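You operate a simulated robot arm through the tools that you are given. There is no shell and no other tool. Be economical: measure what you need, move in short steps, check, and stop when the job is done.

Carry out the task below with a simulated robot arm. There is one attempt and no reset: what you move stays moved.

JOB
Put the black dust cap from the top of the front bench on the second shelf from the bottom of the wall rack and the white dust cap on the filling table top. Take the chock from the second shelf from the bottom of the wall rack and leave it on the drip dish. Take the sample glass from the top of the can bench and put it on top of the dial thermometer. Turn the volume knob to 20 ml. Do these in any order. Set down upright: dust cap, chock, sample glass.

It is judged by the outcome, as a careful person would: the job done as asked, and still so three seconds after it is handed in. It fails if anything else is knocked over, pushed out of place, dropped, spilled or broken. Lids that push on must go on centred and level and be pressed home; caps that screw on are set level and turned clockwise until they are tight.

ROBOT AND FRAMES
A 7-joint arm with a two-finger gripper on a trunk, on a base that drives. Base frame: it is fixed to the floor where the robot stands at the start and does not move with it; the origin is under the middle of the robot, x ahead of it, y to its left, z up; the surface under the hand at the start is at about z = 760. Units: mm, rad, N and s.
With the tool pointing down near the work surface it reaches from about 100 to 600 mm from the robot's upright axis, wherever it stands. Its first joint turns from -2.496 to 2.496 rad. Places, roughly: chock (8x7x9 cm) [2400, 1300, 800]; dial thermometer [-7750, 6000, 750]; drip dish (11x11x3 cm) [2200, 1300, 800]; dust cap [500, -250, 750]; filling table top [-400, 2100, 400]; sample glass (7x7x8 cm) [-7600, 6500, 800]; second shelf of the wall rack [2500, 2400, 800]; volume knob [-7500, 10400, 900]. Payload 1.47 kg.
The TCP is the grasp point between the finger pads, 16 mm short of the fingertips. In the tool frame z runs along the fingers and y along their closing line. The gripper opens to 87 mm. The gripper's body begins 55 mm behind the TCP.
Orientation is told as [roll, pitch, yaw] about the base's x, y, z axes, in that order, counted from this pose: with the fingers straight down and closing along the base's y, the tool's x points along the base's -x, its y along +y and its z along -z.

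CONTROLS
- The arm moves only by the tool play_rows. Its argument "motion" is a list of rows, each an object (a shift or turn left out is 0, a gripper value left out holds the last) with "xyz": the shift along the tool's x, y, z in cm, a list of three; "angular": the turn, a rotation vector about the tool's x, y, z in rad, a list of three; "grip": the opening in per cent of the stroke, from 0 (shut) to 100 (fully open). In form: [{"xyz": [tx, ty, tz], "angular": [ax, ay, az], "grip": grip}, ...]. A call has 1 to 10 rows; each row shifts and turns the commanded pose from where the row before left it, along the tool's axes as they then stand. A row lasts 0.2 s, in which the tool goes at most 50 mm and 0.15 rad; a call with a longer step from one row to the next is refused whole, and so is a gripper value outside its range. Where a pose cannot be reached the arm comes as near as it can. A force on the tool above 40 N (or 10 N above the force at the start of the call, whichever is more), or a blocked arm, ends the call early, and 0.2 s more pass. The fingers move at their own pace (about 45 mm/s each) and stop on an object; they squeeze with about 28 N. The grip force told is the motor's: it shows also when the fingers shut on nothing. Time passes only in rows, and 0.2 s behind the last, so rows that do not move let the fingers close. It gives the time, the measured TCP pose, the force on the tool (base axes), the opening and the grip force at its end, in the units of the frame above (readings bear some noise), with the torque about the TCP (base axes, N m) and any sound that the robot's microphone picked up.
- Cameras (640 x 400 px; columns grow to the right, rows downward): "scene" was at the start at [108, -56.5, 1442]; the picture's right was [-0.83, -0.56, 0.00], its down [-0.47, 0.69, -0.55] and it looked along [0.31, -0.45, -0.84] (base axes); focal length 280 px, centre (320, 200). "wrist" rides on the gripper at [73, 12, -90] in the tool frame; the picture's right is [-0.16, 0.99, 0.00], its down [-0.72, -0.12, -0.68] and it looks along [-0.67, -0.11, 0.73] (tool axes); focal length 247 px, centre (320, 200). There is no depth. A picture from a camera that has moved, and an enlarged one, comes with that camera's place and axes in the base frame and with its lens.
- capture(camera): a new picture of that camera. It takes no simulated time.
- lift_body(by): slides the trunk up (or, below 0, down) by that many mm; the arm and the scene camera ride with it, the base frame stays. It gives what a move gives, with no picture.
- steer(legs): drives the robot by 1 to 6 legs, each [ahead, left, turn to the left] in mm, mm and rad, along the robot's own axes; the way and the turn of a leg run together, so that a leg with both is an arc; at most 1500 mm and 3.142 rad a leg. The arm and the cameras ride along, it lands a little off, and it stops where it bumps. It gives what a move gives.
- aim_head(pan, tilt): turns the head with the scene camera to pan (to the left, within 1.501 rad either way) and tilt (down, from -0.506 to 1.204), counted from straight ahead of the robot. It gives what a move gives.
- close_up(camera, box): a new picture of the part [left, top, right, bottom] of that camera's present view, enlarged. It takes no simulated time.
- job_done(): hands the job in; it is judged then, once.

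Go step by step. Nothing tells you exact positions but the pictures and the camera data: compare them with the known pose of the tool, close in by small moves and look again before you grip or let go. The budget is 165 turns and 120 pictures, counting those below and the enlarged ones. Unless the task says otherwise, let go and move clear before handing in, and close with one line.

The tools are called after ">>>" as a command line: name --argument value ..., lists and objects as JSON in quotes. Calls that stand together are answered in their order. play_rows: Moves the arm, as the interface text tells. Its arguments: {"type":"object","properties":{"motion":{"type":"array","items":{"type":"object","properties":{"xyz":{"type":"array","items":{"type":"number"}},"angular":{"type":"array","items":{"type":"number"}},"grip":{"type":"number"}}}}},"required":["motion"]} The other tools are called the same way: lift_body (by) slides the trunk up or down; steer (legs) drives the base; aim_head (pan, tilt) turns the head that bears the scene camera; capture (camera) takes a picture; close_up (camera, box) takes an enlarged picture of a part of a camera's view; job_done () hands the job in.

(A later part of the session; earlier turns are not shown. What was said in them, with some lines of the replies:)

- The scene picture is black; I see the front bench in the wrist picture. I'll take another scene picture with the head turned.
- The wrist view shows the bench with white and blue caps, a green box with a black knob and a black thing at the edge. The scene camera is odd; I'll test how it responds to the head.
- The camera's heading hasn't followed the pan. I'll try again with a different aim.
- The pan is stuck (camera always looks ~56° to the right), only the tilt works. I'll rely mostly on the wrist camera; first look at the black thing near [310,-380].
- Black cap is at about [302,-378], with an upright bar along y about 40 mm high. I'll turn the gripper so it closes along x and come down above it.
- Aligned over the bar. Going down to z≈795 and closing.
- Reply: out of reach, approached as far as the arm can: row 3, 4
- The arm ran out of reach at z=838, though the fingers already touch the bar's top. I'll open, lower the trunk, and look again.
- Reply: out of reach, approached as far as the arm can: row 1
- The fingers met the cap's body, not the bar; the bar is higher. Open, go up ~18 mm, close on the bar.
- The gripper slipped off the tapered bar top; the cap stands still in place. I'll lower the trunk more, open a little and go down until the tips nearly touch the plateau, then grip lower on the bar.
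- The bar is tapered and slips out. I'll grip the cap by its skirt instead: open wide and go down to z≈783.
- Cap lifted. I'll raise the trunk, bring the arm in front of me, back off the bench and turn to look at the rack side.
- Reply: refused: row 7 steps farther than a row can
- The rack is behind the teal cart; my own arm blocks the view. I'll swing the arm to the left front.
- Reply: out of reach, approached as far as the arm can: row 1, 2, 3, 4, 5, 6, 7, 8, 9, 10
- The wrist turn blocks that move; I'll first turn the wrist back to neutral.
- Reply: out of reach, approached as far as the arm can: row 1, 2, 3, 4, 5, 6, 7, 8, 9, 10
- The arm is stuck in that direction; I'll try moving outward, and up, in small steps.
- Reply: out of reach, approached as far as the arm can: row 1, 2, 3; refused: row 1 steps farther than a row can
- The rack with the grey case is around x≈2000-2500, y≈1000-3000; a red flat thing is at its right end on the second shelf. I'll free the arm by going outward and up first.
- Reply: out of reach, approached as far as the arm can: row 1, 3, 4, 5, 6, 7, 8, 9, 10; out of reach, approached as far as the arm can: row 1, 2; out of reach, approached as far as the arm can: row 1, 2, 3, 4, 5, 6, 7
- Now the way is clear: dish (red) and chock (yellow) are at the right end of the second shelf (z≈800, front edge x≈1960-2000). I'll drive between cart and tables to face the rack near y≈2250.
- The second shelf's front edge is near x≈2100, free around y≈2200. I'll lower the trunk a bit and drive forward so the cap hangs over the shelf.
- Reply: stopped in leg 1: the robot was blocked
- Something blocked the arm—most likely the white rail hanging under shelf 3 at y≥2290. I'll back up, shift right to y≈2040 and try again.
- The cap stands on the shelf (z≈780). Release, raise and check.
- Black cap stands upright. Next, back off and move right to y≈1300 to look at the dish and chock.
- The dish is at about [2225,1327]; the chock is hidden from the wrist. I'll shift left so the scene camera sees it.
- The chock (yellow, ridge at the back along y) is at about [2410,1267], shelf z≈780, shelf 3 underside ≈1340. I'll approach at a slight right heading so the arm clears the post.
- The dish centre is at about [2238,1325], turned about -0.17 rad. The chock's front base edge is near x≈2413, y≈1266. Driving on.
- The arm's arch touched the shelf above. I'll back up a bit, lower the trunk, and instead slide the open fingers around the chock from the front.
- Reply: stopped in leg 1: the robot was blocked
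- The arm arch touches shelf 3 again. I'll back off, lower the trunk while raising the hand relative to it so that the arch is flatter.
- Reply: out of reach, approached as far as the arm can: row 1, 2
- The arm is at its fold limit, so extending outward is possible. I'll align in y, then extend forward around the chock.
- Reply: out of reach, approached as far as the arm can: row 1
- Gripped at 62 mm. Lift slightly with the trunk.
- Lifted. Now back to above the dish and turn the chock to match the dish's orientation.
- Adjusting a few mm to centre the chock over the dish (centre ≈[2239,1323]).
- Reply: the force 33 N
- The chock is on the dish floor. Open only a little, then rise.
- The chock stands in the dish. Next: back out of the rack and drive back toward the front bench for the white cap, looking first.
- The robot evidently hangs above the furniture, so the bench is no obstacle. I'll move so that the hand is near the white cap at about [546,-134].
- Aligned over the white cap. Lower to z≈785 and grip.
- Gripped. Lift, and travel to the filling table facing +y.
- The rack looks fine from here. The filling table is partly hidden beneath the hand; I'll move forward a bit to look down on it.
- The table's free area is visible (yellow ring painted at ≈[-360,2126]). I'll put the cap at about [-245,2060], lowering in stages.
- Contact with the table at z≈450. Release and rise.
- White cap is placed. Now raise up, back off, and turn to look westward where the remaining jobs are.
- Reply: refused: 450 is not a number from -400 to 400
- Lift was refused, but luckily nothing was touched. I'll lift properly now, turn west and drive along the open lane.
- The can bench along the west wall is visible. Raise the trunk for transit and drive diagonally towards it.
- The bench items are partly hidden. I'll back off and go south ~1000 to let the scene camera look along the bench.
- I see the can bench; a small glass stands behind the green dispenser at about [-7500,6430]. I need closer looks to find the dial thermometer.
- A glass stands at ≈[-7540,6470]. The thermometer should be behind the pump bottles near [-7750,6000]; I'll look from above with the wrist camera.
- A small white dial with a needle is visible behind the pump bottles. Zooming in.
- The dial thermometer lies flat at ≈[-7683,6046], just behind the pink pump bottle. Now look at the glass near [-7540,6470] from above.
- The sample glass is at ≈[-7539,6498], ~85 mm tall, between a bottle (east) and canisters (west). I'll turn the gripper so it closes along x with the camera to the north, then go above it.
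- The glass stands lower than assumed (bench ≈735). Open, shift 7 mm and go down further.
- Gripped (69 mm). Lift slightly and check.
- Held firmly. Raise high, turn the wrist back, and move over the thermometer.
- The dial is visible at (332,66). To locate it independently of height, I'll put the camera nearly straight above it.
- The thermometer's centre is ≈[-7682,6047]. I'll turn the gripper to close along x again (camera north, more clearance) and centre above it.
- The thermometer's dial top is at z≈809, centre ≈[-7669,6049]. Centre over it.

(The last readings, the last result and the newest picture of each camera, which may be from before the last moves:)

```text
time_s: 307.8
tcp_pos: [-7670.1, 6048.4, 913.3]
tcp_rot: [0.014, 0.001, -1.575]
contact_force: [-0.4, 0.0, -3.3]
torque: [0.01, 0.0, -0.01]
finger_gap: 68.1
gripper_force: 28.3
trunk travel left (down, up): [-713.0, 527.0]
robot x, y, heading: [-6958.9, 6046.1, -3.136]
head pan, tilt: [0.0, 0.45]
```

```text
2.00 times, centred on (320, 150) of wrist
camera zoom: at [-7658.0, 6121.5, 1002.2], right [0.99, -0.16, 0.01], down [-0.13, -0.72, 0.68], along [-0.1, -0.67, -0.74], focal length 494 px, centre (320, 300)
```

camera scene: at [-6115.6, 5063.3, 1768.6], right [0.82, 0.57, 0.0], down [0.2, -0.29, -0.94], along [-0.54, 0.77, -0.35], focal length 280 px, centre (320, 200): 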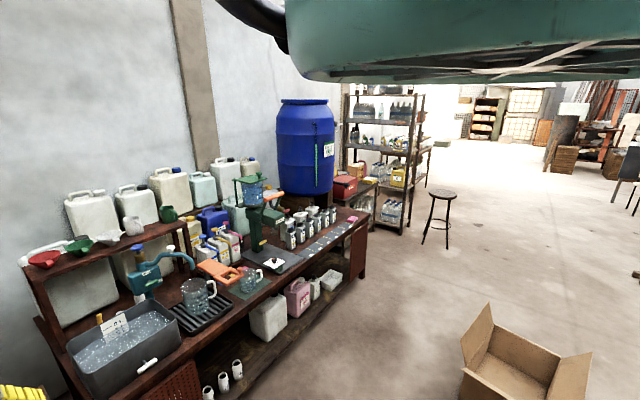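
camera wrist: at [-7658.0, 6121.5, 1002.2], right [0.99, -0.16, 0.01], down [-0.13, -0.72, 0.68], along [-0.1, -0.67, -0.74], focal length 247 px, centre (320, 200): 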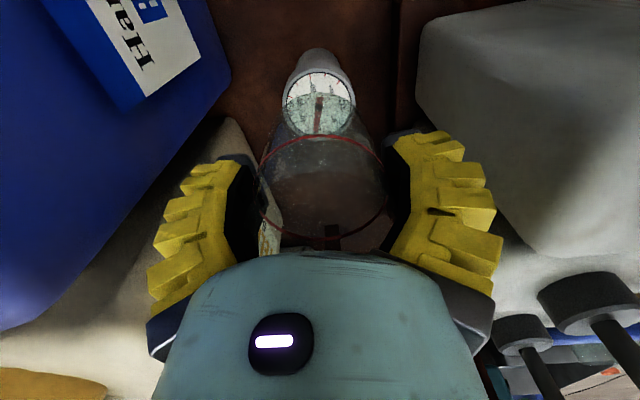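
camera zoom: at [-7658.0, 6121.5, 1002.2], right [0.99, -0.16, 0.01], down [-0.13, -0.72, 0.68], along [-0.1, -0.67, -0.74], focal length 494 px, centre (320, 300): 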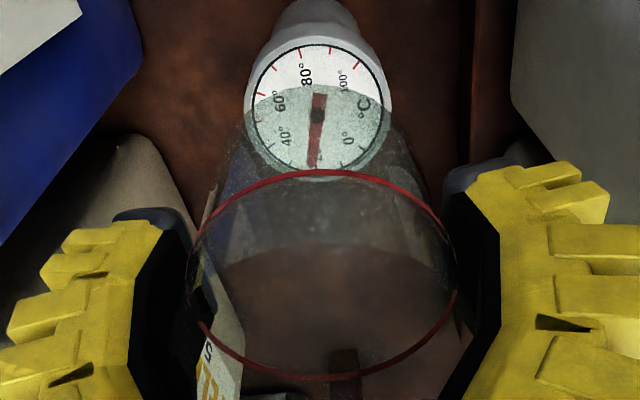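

Well aligned. Lower gradually.

>>> steer --legs '[[0, 2, 0]]'

>>> lift_body --by -20

>>> close_up --camera "wrist" --box '[240, 50, 400, 250]'

```text
time_s: 308.5
tcp_pos: [-7668.6, 6046.8, 911.7]
tcp_rot: [0.014, 0.003, -1.575]
contact_force: [0.3, 0.0, -3.3]
torque: [-0.01, -0.01, -0.02]
finger_gap: 67.9
gripper_force: 28.4
trunk travel left (down, up): [-713.0, 527.0]
robot x, y, heading: [-6959.2, 6047.0, -3.131]
head pan, tilt: [0.0, 0.45]
```

```text
time_s: 309.2
tcp_pos: [-7668.6, 6046.9, 894.0]
tcp_rot: [0.012, 0.003, -1.575]
contact_force: [0.4, -0.4, -3.0]
torque: [0.05, -0.06, 0.01]
finger_gap: 67.9
gripper_force: 28.5
trunk travel left (down, up): [-693.0, 547.0]
robot x, y, heading: [-6965.3, 6042.7, -3.136]
head pan, tilt: [0.0, 0.45]
```

```text
2.00 times, centred on (320, 150) of wrist
camera zoom: at [-7658.0, 6119.5, 982.1], right [0.99, -0.16, 0.01], down [-0.13, -0.72, 0.68], along [-0.1, -0.67, -0.74], focal length 494 px, centre (320, 300)
```

zoom: 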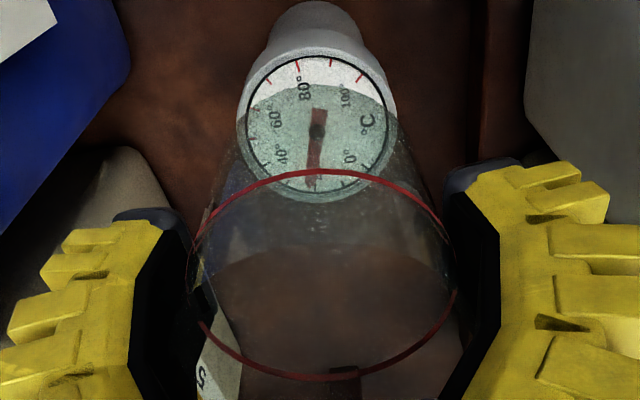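

>>> lift_body --by -12

>>> lift_body --by -5

>>> lift_body --by -4

>>> lift_body --by -3

```text
time_s: 309.8
tcp_pos: [-7668.8, 6047.5, 881.1]
tcp_rot: [0.012, 0.001, -1.576]
contact_force: [-0.3, 0.4, -2.0]
torque: [0.04, 0.02, -0.02]
finger_gap: 68.1
gripper_force: 28.1
trunk travel left (down, up): [-681.0, 559.0]
robot x, y, heading: [-6958.7, 6045.1, -3.133]
head pan, tilt: [0.0, 0.45]
```

```text
time_s: 310.3
tcp_pos: [-7667.6, 6047.2, 874.9]
tcp_rot: [0.014, 0.002, -1.576]
contact_force: [-1.4, -0.3, -3.0]
torque: [0.0, -0.06, 0.03]
finger_gap: 67.8
gripper_force: 28.2
trunk travel left (down, up): [-676.0, 564.0]
robot x, y, heading: [-6960.3, 6044.1, -3.134]
head pan, tilt: [0.0, 0.45]
```

```text
time_s: 310.9
tcp_pos: [-7668.9, 6046.9, 872.4]
tcp_rot: [0.015, 0.001, -1.576]
contact_force: [0.7, -1.0, -2.1]
torque: [-0.01, -0.03, 0.02]
finger_gap: 68.2
gripper_force: 27.8
trunk travel left (down, up): [-672.0, 568.0]
robot x, y, heading: [-6958.0, 6042.5, -3.136]
head pan, tilt: [0.0, 0.45]
```

```text
time_s: 311.4
tcp_pos: [-7669.4, 6047.0, 869.2]
tcp_rot: [0.014, 0.001, -1.576]
contact_force: [0.1, 0.8, -3.1]
torque: [0.01, -0.04, -0.01]
finger_gap: 67.9
gripper_force: 28.2
trunk travel left (down, up): [-669.0, 571.0]
robot x, y, heading: [-6964.9, 6043.6, -3.136]
head pan, tilt: [0.0, 0.45]
```

>>> close_up --camera "wrist" --box '[240, 50, 400, 250]'

>>> lift_body --by -3

>>> lift_body --by -3

```text
2.00 times, centred on (320, 150) of wrist
camera zoom: at [-7657.8, 6119.5, 957.9], right [0.99, -0.16, 0.01], down [-0.13, -0.72, 0.68], along [-0.1, -0.67, -0.74], focal length 494 px, centre (320, 300)
```

zoom: 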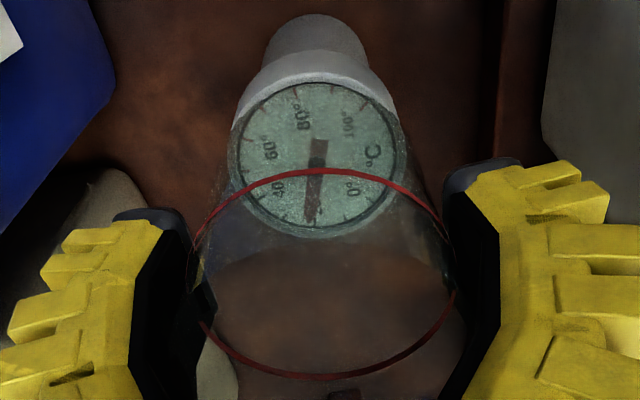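

```text
time_s: 311.9
tcp_pos: [-7668.5, 6046.8, 866.0]
tcp_rot: [0.014, 0.002, -1.575]
contact_force: [-0.5, 0.5, -2.7]
torque: [0.06, 0.01, -0.01]
finger_gap: 68.0
gripper_force: 28.5
trunk travel left (down, up): [-666.0, 574.0]
robot x, y, heading: [-6962.0, 6044.7, -3.131]
head pan, tilt: [0.0, 0.45]
```

```text
time_s: 312.4
tcp_pos: [-7669.3, 6046.3, 863.3]
tcp_rot: [0.013, 0.002, -1.577]
contact_force: [-0.7, -0.2, -2.6]
torque: [-0.01, 0.01, 0.0]
finger_gap: 67.7
gripper_force: 28.3
trunk travel left (down, up): [-663.0, 577.0]
robot x, y, heading: [-6955.8, 6043.7, -3.135]
head pan, tilt: [0.0, 0.45]
```

>>> lift_body --by -3

>>> lift_body --by -3

>>> lift_body --by -3

>>> close_up --camera "wrist" --box '[240, 50, 400, 250]'

```text
time_s: 312.9
tcp_pos: [-7669.9, 6047.6, 861.4]
tcp_rot: [0.012, 0.002, -1.577]
contact_force: [4.6, 1.1, 12.2]
torque: [0.03, -0.53, 0.02]
finger_gap: 67.5
gripper_force: 28.0
trunk travel left (down, up): [-660.0, 580.0]
robot x, y, heading: [-6960.1, 6042.4, -3.134]
head pan, tilt: [0.0, 0.45]
```

```text
time_s: 313.5
tcp_pos: [-7674.2, 6046.7, 860.0]
tcp_rot: [0.007, 0.001, -1.573]
contact_force: [5.8, -0.5, 25.0]
torque: [-0.03, -0.23, 0.03]
finger_gap: 67.3
gripper_force: 28.2
trunk travel left (down, up): [-657.0, 583.0]
robot x, y, heading: [-6958.4, 6044.4, -3.137]
head pan, tilt: [0.0, 0.45]
```

```text
time_s: 314.0
tcp_pos: [-7673.8, 6046.9, 856.2]
tcp_rot: [0.009, 0.001, -1.574]
contact_force: [5.2, -0.4, 30.5]
torque: [-0.23, -0.07, 0.07]
finger_gap: 67.4
gripper_force: 27.9
trunk travel left (down, up): [-654.0, 586.0]
robot x, y, heading: [-6958.6, 6047.6, -3.13]
head pan, tilt: [0.0, 0.45]
```

```text
2.00 times, centred on (320, 150) of wrist
camera zoom: at [-7661.7, 6119.1, 946.0], right [0.99, -0.16, 0.01], down [-0.12, -0.72, 0.68], along [-0.1, -0.67, -0.73], focal length 494 px, centre (320, 300)
```

zoom: 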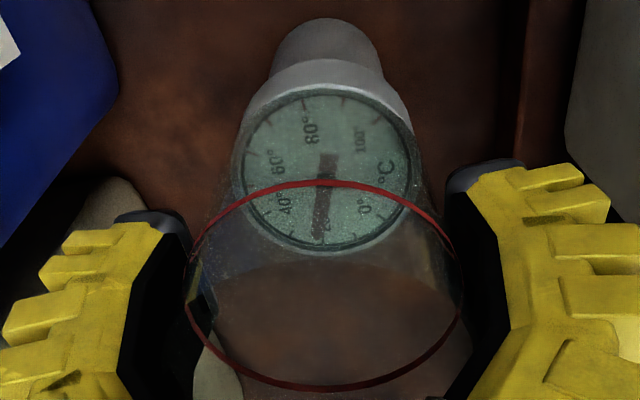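

Contact. Relieve the pressure, then release gently.

>>> lift_body --by 3

>>> lift_body --by 1

>>> close_up --camera "wrist" --box '[240, 50, 400, 250]'

```text
time_s: 314.5
tcp_pos: [-7670.4, 6046.0, 857.4]
tcp_rot: [0.011, 0.003, -1.576]
contact_force: [-3.2, -0.8, 8.2]
torque: [-0.07, 0.52, -0.01]
finger_gap: 68.0
gripper_force: 28.2
trunk travel left (down, up): [-657.0, 583.0]
robot x, y, heading: [-6962.7, 6046.1, -3.134]
head pan, tilt: [0.0, 0.45]
```

```text
time_s: 315.0
tcp_pos: [-7668.8, 6046.4, 858.4]
tcp_rot: [0.015, 0.002, -1.577]
contact_force: [-2.1, -1.0, 2.1]
torque: [0.0, 0.18, 0.02]
finger_gap: 68.0
gripper_force: 27.7
trunk travel left (down, up): [-658.0, 582.0]
robot x, y, heading: [-6961.8, 6042.7, -3.135]
head pan, tilt: [0.0, 0.45]
```

```text
2.00 times, centred on (320, 150) of wrist
camera zoom: at [-7658.1, 6119.4, 946.9], right [0.99, -0.16, 0.01], down [-0.13, -0.72, 0.68], along [-0.1, -0.67, -0.74], focal length 494 px, centre (320, 300)
```

zoom: 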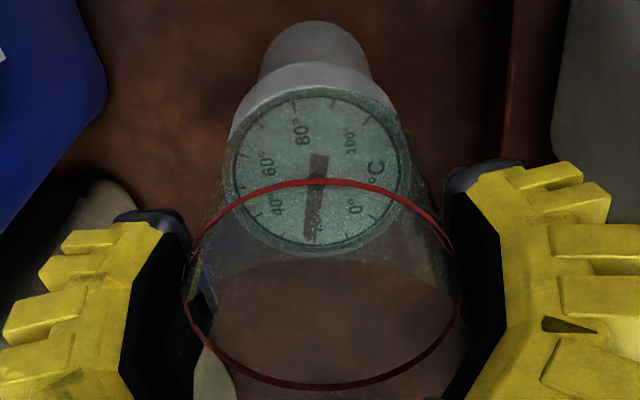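

>>> play_rows --motion '[{"grip": 79}, {"grip": 81}, {"grip": 84}, {"grip": 88}, {"grip": 92}, {}]'

>>> close_up --camera "wrist" --box '[240, 50, 400, 250]'

```text
time_s: 316.4
tcp_pos: [-7668.7, 6047.0, 856.9]
tcp_rot: [0.013, 0.002, -1.576]
contact_force: [0.8, -0.4, 0.0]
torque: [-0.03, 0.02, -0.02]
finger_gap: 81.8
gripper_force: 0.2
trunk travel left (down, up): [-658.0, 582.0]
robot x, y, heading: [-6959.5, 6043.7, -3.135]
head pan, tilt: [0.0, 0.45]
```

```text
2.00 times, centred on (320, 150) of wrist
camera zoom: at [-7658.0, 6119.5, 947.1], right [0.99, -0.16, 0.01], down [-0.13, -0.72, 0.68], along [-0.1, -0.67, -0.74], focal length 494 px, centre (320, 300)
```

zoom: 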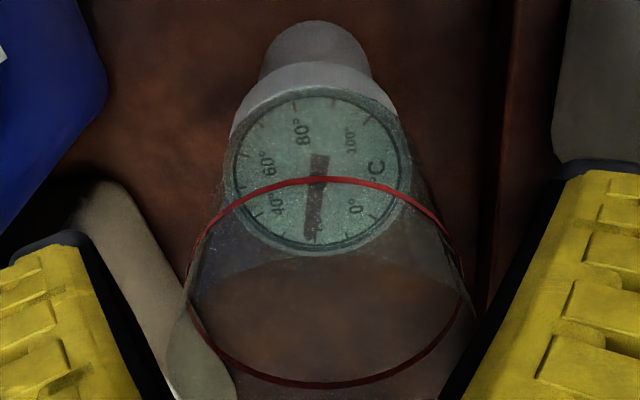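

Glass stands on the dial. Rise clear.

>>> lift_body --by 130

>>> capture --camera "wrist"

```text
time_s: 318.0
tcp_pos: [-7668.9, 6046.7, 988.2]
tcp_rot: [0.014, 0.002, -1.574]
contact_force: [0.1, 0.1, 0.7]
torque: [0.01, -0.02, -0.01]
finger_gap: 81.7
gripper_force: 1.0
trunk travel left (down, up): [-788.0, 452.0]
robot x, y, heading: [-6961.0, 6044.7, -3.134]
head pan, tilt: [0.0, 0.45]
```

```text
19 pictures are left
camera wrist: at [-7657.9, 6119.4, 1076.9], right [0.99, -0.16, 0.01], down [-0.13, -0.72, 0.68], along [-0.1, -0.67, -0.74], focal length 247 px, centre (320, 200)
```

wrist: 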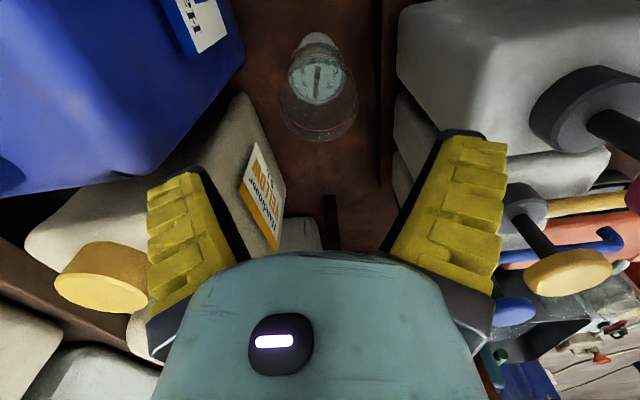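

The glass stands on the thermometer. Now to the volume knob near [-7500,10400]: raise, back off east, go north and look.

>>> lift_body --by 400

>>> steer --legs '[[-960, 0, 0], [0, -1500, 0], [0, -1500, 0], [0, -250, 0]]'

>>> capture --camera "scene"

```text
time_s: 321.8
tcp_pos: [-7669.7, 6047.0, 1387.5]
tcp_rot: [0.013, 0.002, -1.576]
contact_force: [0.3, -0.3, 0.6]
torque: [-0.04, 0.0, -0.02]
finger_gap: 81.6
gripper_force: 1.5
trunk travel left (down, up): [-1188.0, 52.0]
robot x, y, heading: [-6961.3, 6044.0, -3.136]
head pan, tilt: [0.0, 0.45]
```

```text
time_s: 342.5
tcp_pos: [-6708.1, 9394.9, 1388.5]
tcp_rot: [0.013, 0.001, -1.621]
contact_force: [0.4, 0.3, -0.5]
torque: [-0.02, -0.04, -0.01]
finger_gap: 81.8
gripper_force: 0.8
trunk travel left (down, up): [-1188.0, 52.0]
robot x, y, heading: [-6000.1, 9358.5, 3.109]
head pan, tilt: [0.0, 0.45]
```

```text
18 pictures are left
camera scene: at [-6120.9, 9440.9, 1880.0], right [0.85, 0.53, 0.0], down [0.23, -0.37, -0.9], along [-0.48, 0.76, -0.44], focal length 280 px, centre (320, 200)
```

scene: 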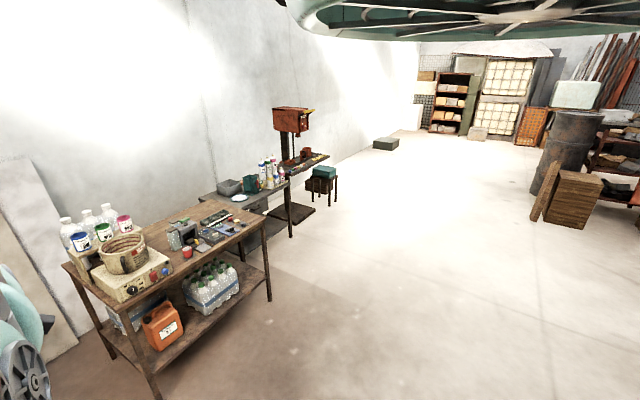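

>>> close_up --camera "scene" --box '[80, 190, 260, 310]'

```text
3.33 times, centred on (170, 250) of scene
camera zoom: at [-6120.9, 9440.9, 1880.0], right [0.85, 0.53, 0.0], down [0.23, -0.37, -0.9], along [-0.48, 0.76, -0.44], focal length 933 px, centre (820, 33)
```

zoom: 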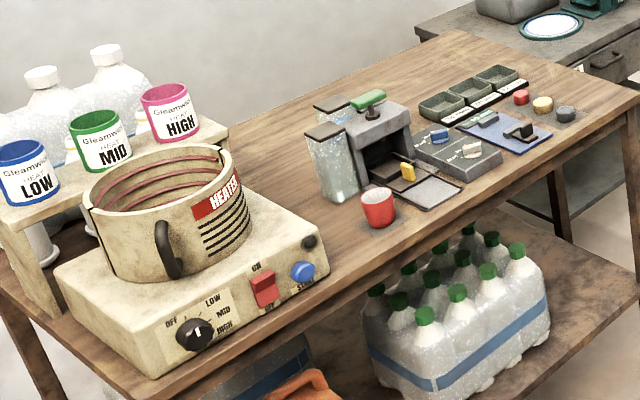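

>>> close_up --camera "scene" --box '[165, 200, 245, 255]'

```text
7.27 times, centred on (205, 228) of scene
camera zoom: at [-6120.9, 9440.9, 1880.0], right [0.85, 0.53, 0.0], down [0.23, -0.37, -0.9], along [-0.48, 0.76, -0.44], focal length 2035 px, centre (1156, 0)
```

zoom: 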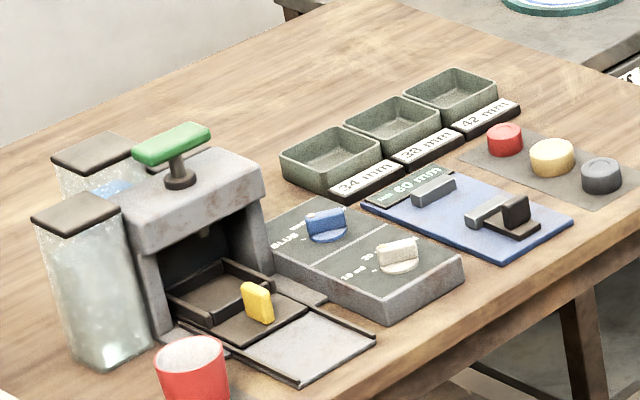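

The box with two pointer knobs (one marked in "10, 20 …") is the volume control, at ≈[-7484,10357]. I'll bring the wrist camera above it.

>>> play_rows --motion '[{"angular": [0, 0, 0.15]}, {"angular": [0, 0, 0.15]}, {"angular": [0, 0, 0.15]}, {"angular": [0, 0, 0.15]}, {"angular": [0, 0, 0.15]}, {"angular": [0, 0, 0.15]}, {"angular": [0, 0, 0.15]}, {"angular": [0, 0, 0.15]}, {"angular": [0, 0, 0.15]}, {"angular": [0, 0, 0.15]}]'

>>> steer --legs '[[0, 0, 0.033], [0, -965, 0], [620, 0, 0]]'

>>> lift_body --by -200

>>> capture --camera "wrist"

```text
time_s: 344.7
tcp_pos: [-6708.1, 9394.1, 1388.0]
tcp_rot: [0.0, 0.015, -3.124]
contact_force: [-0.7, -0.2, 0.0]
torque: [0.01, 0.0, 0.04]
finger_gap: 81.6
gripper_force: 1.3
trunk travel left (down, up): [-1188.0, 52.0]
robot x, y, heading: [-6000.6, 9361.1, 3.105]
head pan, tilt: [0.0, 0.45]
```

```text
time_s: 353.4
tcp_pos: [-7335.7, 10352.0, 1387.8]
tcp_rot: [0.001, 0.013, -3.081]
contact_force: [-0.1, 0.2, 0.2]
torque: [-0.02, 0.03, 0.02]
finger_gap: 81.7
gripper_force: 1.0
trunk travel left (down, up): [-1188.0, 52.0]
robot x, y, heading: [-6624.8, 10343.8, 3.142]
head pan, tilt: [0.0, 0.45]
```

```text
time_s: 355.5
tcp_pos: [-7336.3, 10351.4, 1188.5]
tcp_rot: [0.0, 0.015, -3.081]
contact_force: [0.6, 0.7, -0.6]
torque: [-0.02, 0.0, -0.02]
finger_gap: 81.7
gripper_force: 0.7
trunk travel left (down, up): [-988.0, 252.0]
robot x, y, heading: [-6627.3, 10343.1, 3.141]
head pan, tilt: [0.0, 0.45]
```

```text
15 pictures are left
camera wrist: at [-7263.1, 10344.3, 1278.1], right [-0.1, -1.0, 0.0], down [-0.74, 0.07, 0.67], along [-0.67, 0.07, -0.74], focal length 247 px, centre (320, 200)
```

wrist: 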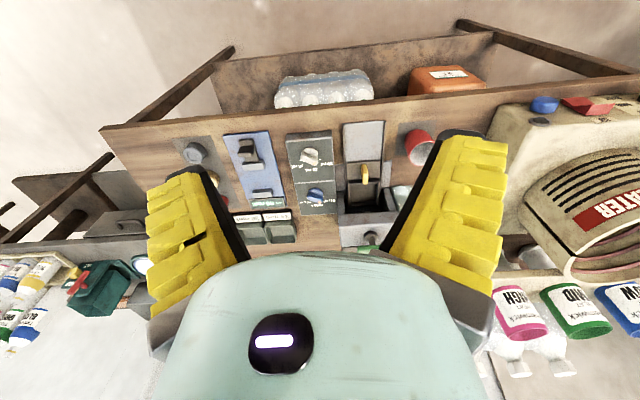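

>>> close_up --camera "wrist" --box '[280, 125, 345, 220]'

```text
4.21 times, centred on (312, 172) of wrist
camera zoom: at [-7263.1, 10344.3, 1278.1], right [-0.1, -1.0, 0.0], down [-0.74, 0.07, 0.67], along [-0.67, 0.07, -0.74], focal length 1040 px, centre (352, 316)
```

zoom: 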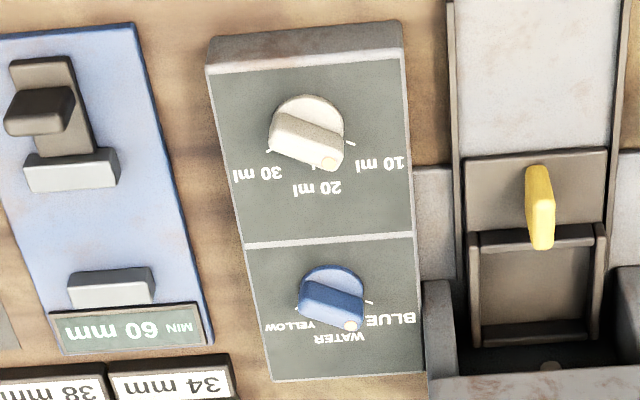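

The white knob is the volume knob: it points to 10 ml; 20 ml is straight west (bar along x). I'll turn the gripper across the bar and go above it.

>>> play_rows --motion '[{"angular": [0, 0, -0.15], "grip": 45}, {"angular": [0, 0, -0.15]}, {"angular": [0, 0, -0.15]}, {"angular": [0, 0, -0.15]}, {"angular": [0, 0, -0.15]}, {"angular": [0, 0, -0.15]}, {"angular": [0, 0, -0.14]}, {}]'

>>> steer --legs '[[200, -45, 0]]'

>>> lift_body --by -170

>>> capture --camera "wrist"

```text
time_s: 357.3
tcp_pos: [-7336.2, 10352.4, 1188.7]
tcp_rot: [0.01, 0.007, -2.044]
contact_force: [0.1, -0.6, 0.1]
torque: [0.0, -0.01, 0.01]
finger_gap: 45.0
gripper_force: 4.0
trunk travel left (down, up): [-988.0, 252.0]
robot x, y, heading: [-6627.4, 10342.5, 3.142]
head pan, tilt: [0.0, 0.45]
```

```text
time_s: 358.9
tcp_pos: [-7534.0, 10398.5, 1187.4]
tcp_rot: [0.013, 0.007, -2.042]
contact_force: [0.0, -1.0, -1.2]
torque: [0.02, -0.02, 0.01]
finger_gap: 44.8
gripper_force: 4.0
trunk travel left (down, up): [-988.0, 252.0]
robot x, y, heading: [-6826.3, 10389.1, 3.139]
head pan, tilt: [0.0, 0.45]
```

```text
time_s: 360.9
tcp_pos: [-7535.6, 10398.7, 1017.5]
tcp_rot: [0.01, 0.007, -2.044]
contact_force: [0.1, -0.4, 0.0]
torque: [-0.01, 0.0, 0.0]
finger_gap: 45.0
gripper_force: 4.0
trunk travel left (down, up): [-818.0, 422.0]
robot x, y, heading: [-6827.8, 10390.5, 3.14]
head pan, tilt: [0.0, 0.45]
```

```text
13 pictures are left
camera wrist: at [-7492.2, 10457.6, 1107.7], right [0.81, -0.59, 0.01], down [-0.44, -0.59, 0.67], along [-0.39, -0.55, -0.74], focal length 247 px, centre (320, 200)
```

wrist: 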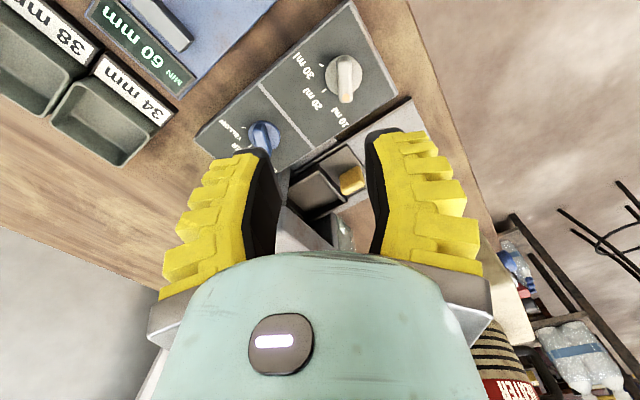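

>>> close_up --camera "wrist" --box '[290, 30, 400, 130]'

```text
4.00 times, centred on (345, 80) of wrist
camera zoom: at [-7492.2, 10457.6, 1107.7], right [0.81, -0.59, 0.01], down [-0.44, -0.59, 0.67], along [-0.39, -0.55, -0.74], focal length 988 px, centre (220, 680)
```

zoom: 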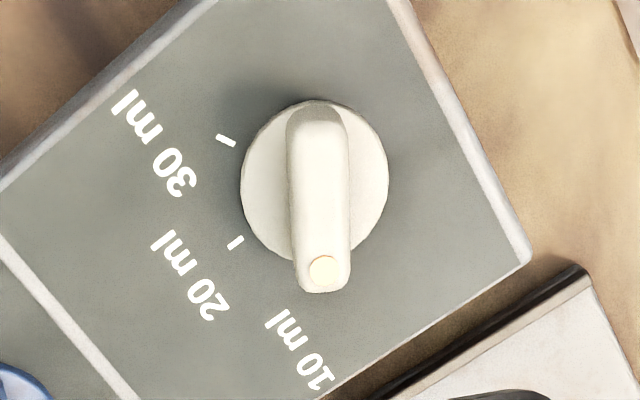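

The knob points to 10 ml; ticks are 60° apart. Centre the gripper over it and come down.

>>> steer --legs '[[-23, 8, 0]]'

>>> play_rows --motion '[{"angular": [0, 0, 0.04]}, {}]'

>>> lift_body --by -85

>>> capture --camera "wrist"

```text
time_s: 361.7
tcp_pos: [-7511.5, 10389.0, 1017.5]
tcp_rot: [0.013, 0.008, -2.043]
contact_force: [-0.8, 0.8, 0.1]
torque: [0.0, -0.02, 0.0]
finger_gap: 44.7
gripper_force: 4.7
trunk travel left (down, up): [-818.0, 422.0]
robot x, y, heading: [-6802.7, 10382.1, 3.146]
head pan, tilt: [0.0, 0.45]
```

```text
time_s: 362.3
tcp_pos: [-7512.0, 10389.9, 1017.3]
tcp_rot: [0.013, 0.006, -2.081]
contact_force: [-0.7, -0.2, 0.3]
torque: [-0.01, 0.0, 0.01]
finger_gap: 45.0
gripper_force: 3.6
trunk travel left (down, up): [-818.0, 422.0]
robot x, y, heading: [-6804.5, 10384.2, 3.135]
head pan, tilt: [0.0, 0.45]
```

```text
time_s: 363.5
tcp_pos: [-7511.8, 10389.1, 933.5]
tcp_rot: [0.01, 0.007, -2.082]
contact_force: [0.4, 0.0, 0.0]
torque: [0.01, -0.02, 0.03]
finger_gap: 44.7
gripper_force: 4.7
trunk travel left (down, up): [-733.0, 507.0]
robot x, y, heading: [-6803.1, 10382.8, 3.14]
head pan, tilt: [0.0, 0.45]
```

```text
11 pictures are left
camera wrist: at [-7466.4, 10447.7, 1022.8], right [0.78, -0.62, 0.01], down [-0.46, -0.58, 0.67], along [-0.41, -0.53, -0.74], focal length 247 px, centre (320, 200)
```

wrist: 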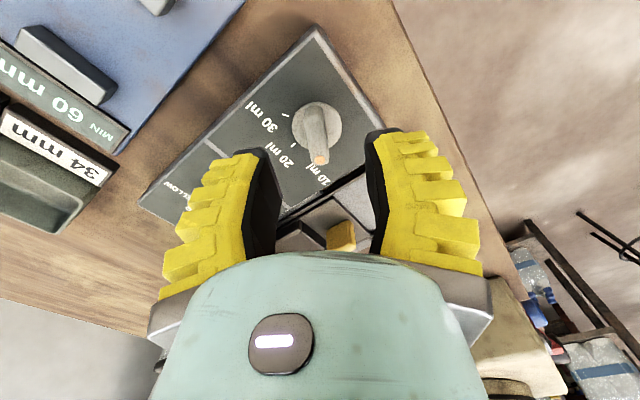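

>>> lift_body --by -36

>>> capture --camera "wrist"

```text
time_s: 364.3
tcp_pos: [-7512.0, 10390.1, 897.7]
tcp_rot: [0.011, 0.006, -2.082]
contact_force: [-0.3, -0.7, 0.4]
torque: [-0.01, -0.03, 0.0]
finger_gap: 44.9
gripper_force: 4.1
trunk travel left (down, up): [-697.0, 543.0]
robot x, y, heading: [-6804.6, 10381.8, 3.141]
head pan, tilt: [0.0, 0.45]
```

```text
10 pictures are left
camera wrist: at [-7466.4, 10447.7, 986.8], right [0.78, -0.62, 0.01], down [-0.46, -0.58, 0.67], along [-0.41, -0.53, -0.74], focal length 247 px, centre (320, 200)
```

wrist: 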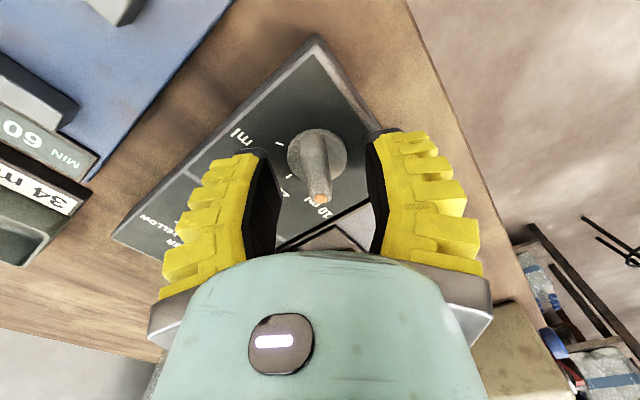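

>>> lift_body --by -10

>>> play_rows --motion '[{"grip": 35}, {"grip": 20}, {"grip": 0}, {}, {}]'

```text
time_s: 364.9
tcp_pos: [-7510.9, 10389.2, 885.7]
tcp_rot: [0.012, 0.007, -2.082]
contact_force: [0.7, 0.4, 0.9]
torque: [0.03, -0.01, 0.0]
finger_gap: 44.8
gripper_force: 4.0
trunk travel left (down, up): [-687.0, 553.0]
robot x, y, heading: [-6799.7, 10376.7, 3.139]
head pan, tilt: [0.0, 0.45]
```

```text
time_s: 366.1
tcp_pos: [-7513.0, 10391.2, 888.8]
tcp_rot: [0.008, 0.007, -2.084]
contact_force: [1.1, 2.9, 10.1]
torque: [-0.09, 0.07, -0.16]
finger_gap: 6.4
gripper_force: 29.6
trunk travel left (down, up): [-687.0, 553.0]
robot x, y, heading: [-6805.1, 10380.1, 3.139]
head pan, tilt: [0.0, 0.45]
```

>>> play_rows --motion '[{"grip": 25}, {"grip": 25}, {}]'

>>> lift_body --by -5

>>> play_rows --motion '[{"grip": 10}, {"grip": 0}, {}, {}]'

>>> capture --camera "wrist"

```text
time_s: 366.9
tcp_pos: [-7511.6, 10389.7, 885.8]
tcp_rot: [0.013, 0.01, -2.083]
contact_force: [0.7, -0.6, -0.6]
torque: [0.01, -0.02, 0.01]
finger_gap: 27.9
gripper_force: 4.7
trunk travel left (down, up): [-687.0, 553.0]
robot x, y, heading: [-6800.9, 10385.4, 3.137]
head pan, tilt: [0.0, 0.45]
```

```text
time_s: 367.4
tcp_pos: [-7513.1, 10390.0, 885.2]
tcp_rot: [0.009, 0.009, -2.082]
contact_force: [15.1, 2.6, 34.2]
torque: [-0.25, -0.49, 0.15]
finger_gap: 29.7
gripper_force: 11.0
trunk travel left (down, up): [-682.0, 558.0]
robot x, y, heading: [-6803.3, 10382.1, 3.136]
head pan, tilt: [0.0, 0.45]
```

```text
time_s: 367.9
tcp_pos: [-7513.6, 10391.1, 884.4]
tcp_rot: [0.007, 0.007, -2.083]
contact_force: [6.1, -0.5, 19.9]
torque: [-0.33, -0.09, -0.08]
finger_gap: 6.5
gripper_force: 27.5
trunk travel left (down, up): [-682.0, 558.0]
robot x, y, heading: [-6804.5, 10383.8, 3.137]
head pan, tilt: [0.0, 0.45]
stopped in row 2: the force on the tool passed its limit at 51 N (the readings are from after the stop); the commanded pose is now the measured one
```

```text
9 pictures are left
camera wrist: at [-7468.4, 10448.0, 974.6], right [0.78, -0.62, 0.01], down [-0.46, -0.58, 0.67], along [-0.42, -0.53, -0.74], focal length 247 px, centre (320, 200)
```

wrist: 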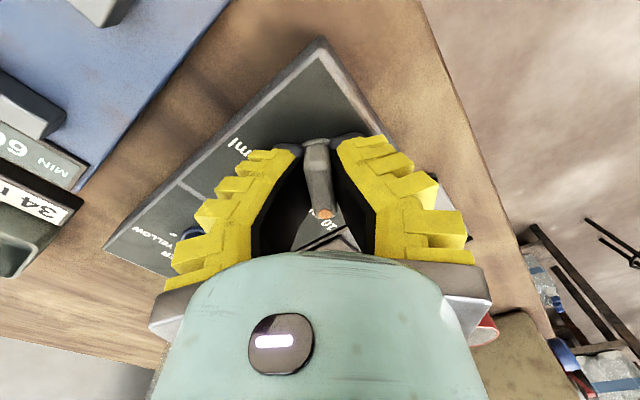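

The bar is gripped at its base. Ease up 2 mm and turn clockwise about 60°.

>>> lift_body --by 2

>>> play_rows --motion '[{"angular": [0, 0, 0.13], "grip": 0}, {"angular": [0, 0, 0.13]}, {"angular": [0, 0, 0.13]}, {"angular": [0, 0, 0.13]}, {"angular": [0, 0, 0.13]}, {"angular": [0, 0, 0.13]}, {"angular": [0, 0, 0.13]}, {"angular": [0, 0, 0.13]}, {}]'

>>> capture --camera "wrist"

```text
time_s: 368.4
tcp_pos: [-7513.1, 10390.4, 887.2]
tcp_rot: [0.008, 0.007, -2.081]
contact_force: [-3.4, -1.0, 4.9]
torque: [-0.02, 0.07, -0.18]
finger_gap: 5.9
gripper_force: 29.7
trunk travel left (down, up): [-684.0, 556.0]
robot x, y, heading: [-6802.6, 10380.5, 3.139]
head pan, tilt: [0.0, 0.45]
```

```text
time_s: 370.4
tcp_pos: [-7512.5, 10390.6, 884.9]
tcp_rot: [-0.002, 0.014, -3.125]
contact_force: [-1.3, 1.0, 9.6]
torque: [-0.02, -0.13, -0.05]
finger_gap: 6.2
gripper_force: 29.9
trunk travel left (down, up): [-684.0, 556.0]
robot x, y, heading: [-6807.0, 10380.6, 3.141]
head pan, tilt: [0.0, 0.45]
```

```text
8 pictures are left
camera wrist: at [-7440.9, 10379.7, 975.9], right [-0.14, -0.99, 0.0], down [-0.73, 0.1, 0.67], along [-0.66, 0.1, -0.74], focal length 247 px, centre (320, 200)
```

wrist: 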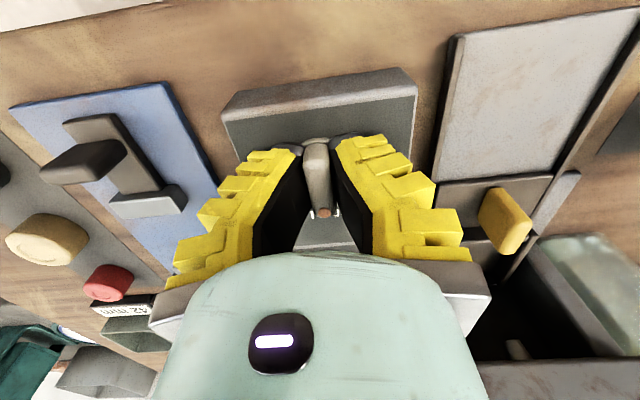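

The knob turned with the gripper. Release, rise and check.

>>> play_rows --motion '[{"grip": 30}, {"grip": 45}, {}]'

>>> lift_body --by 130

>>> close_up --camera "wrist" --box '[260, 20, 380, 130]'

```text
time_s: 371.2
tcp_pos: [-7511.2, 10388.8, 885.1]
tcp_rot: [-0.004, 0.015, -3.124]
contact_force: [3.7, 0.0, 11.2]
torque: [-0.03, 0.07, 0.01]
finger_gap: 41.0
gripper_force: 5.5
trunk travel left (down, up): [-684.0, 556.0]
robot x, y, heading: [-6799.2, 10383.1, 3.138]
head pan, tilt: [0.0, 0.45]
```

```text
time_s: 372.8
tcp_pos: [-7511.9, 10390.9, 1014.2]
tcp_rot: [-0.002, 0.015, -3.123]
contact_force: [-0.2, 0.2, 0.4]
torque: [-0.01, -0.02, -0.03]
finger_gap: 44.9
gripper_force: 4.1
trunk travel left (down, up): [-814.0, 426.0]
robot x, y, heading: [-6801.6, 10382.1, 3.139]
head pan, tilt: [0.0, 0.45]
```

```text
3.64 times, centred on (320, 75) of wrist
camera zoom: at [-7439.3, 10379.7, 1104.5], right [-0.14, -0.99, 0.0], down [-0.74, 0.1, 0.67], along [-0.66, 0.1, -0.74], focal length 898 px, centre (320, 654)
```

zoom: 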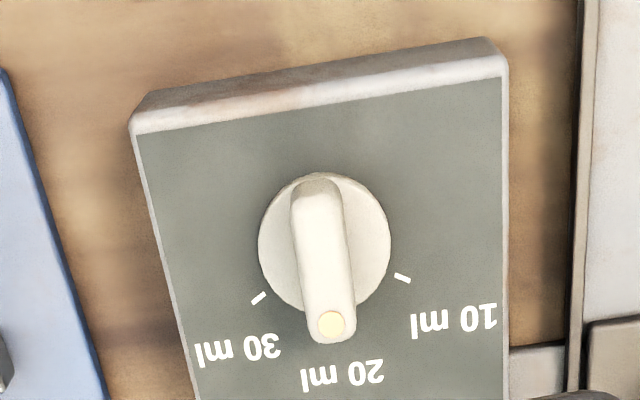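

The pointer now lines up with 20 ml and the gripper is clear. Both caps, the chock, the glass and the knob are all done, so I'm handing in.

>>> job_done

```text
The job is handed in.
```

I completed all five tasks and handed the job in: the black cap is on the rack's second shelf, the white cap on the filling table, the chock in the drip dish, the sample glass on the dial thermometer, and the volume knob is at 20 ml.
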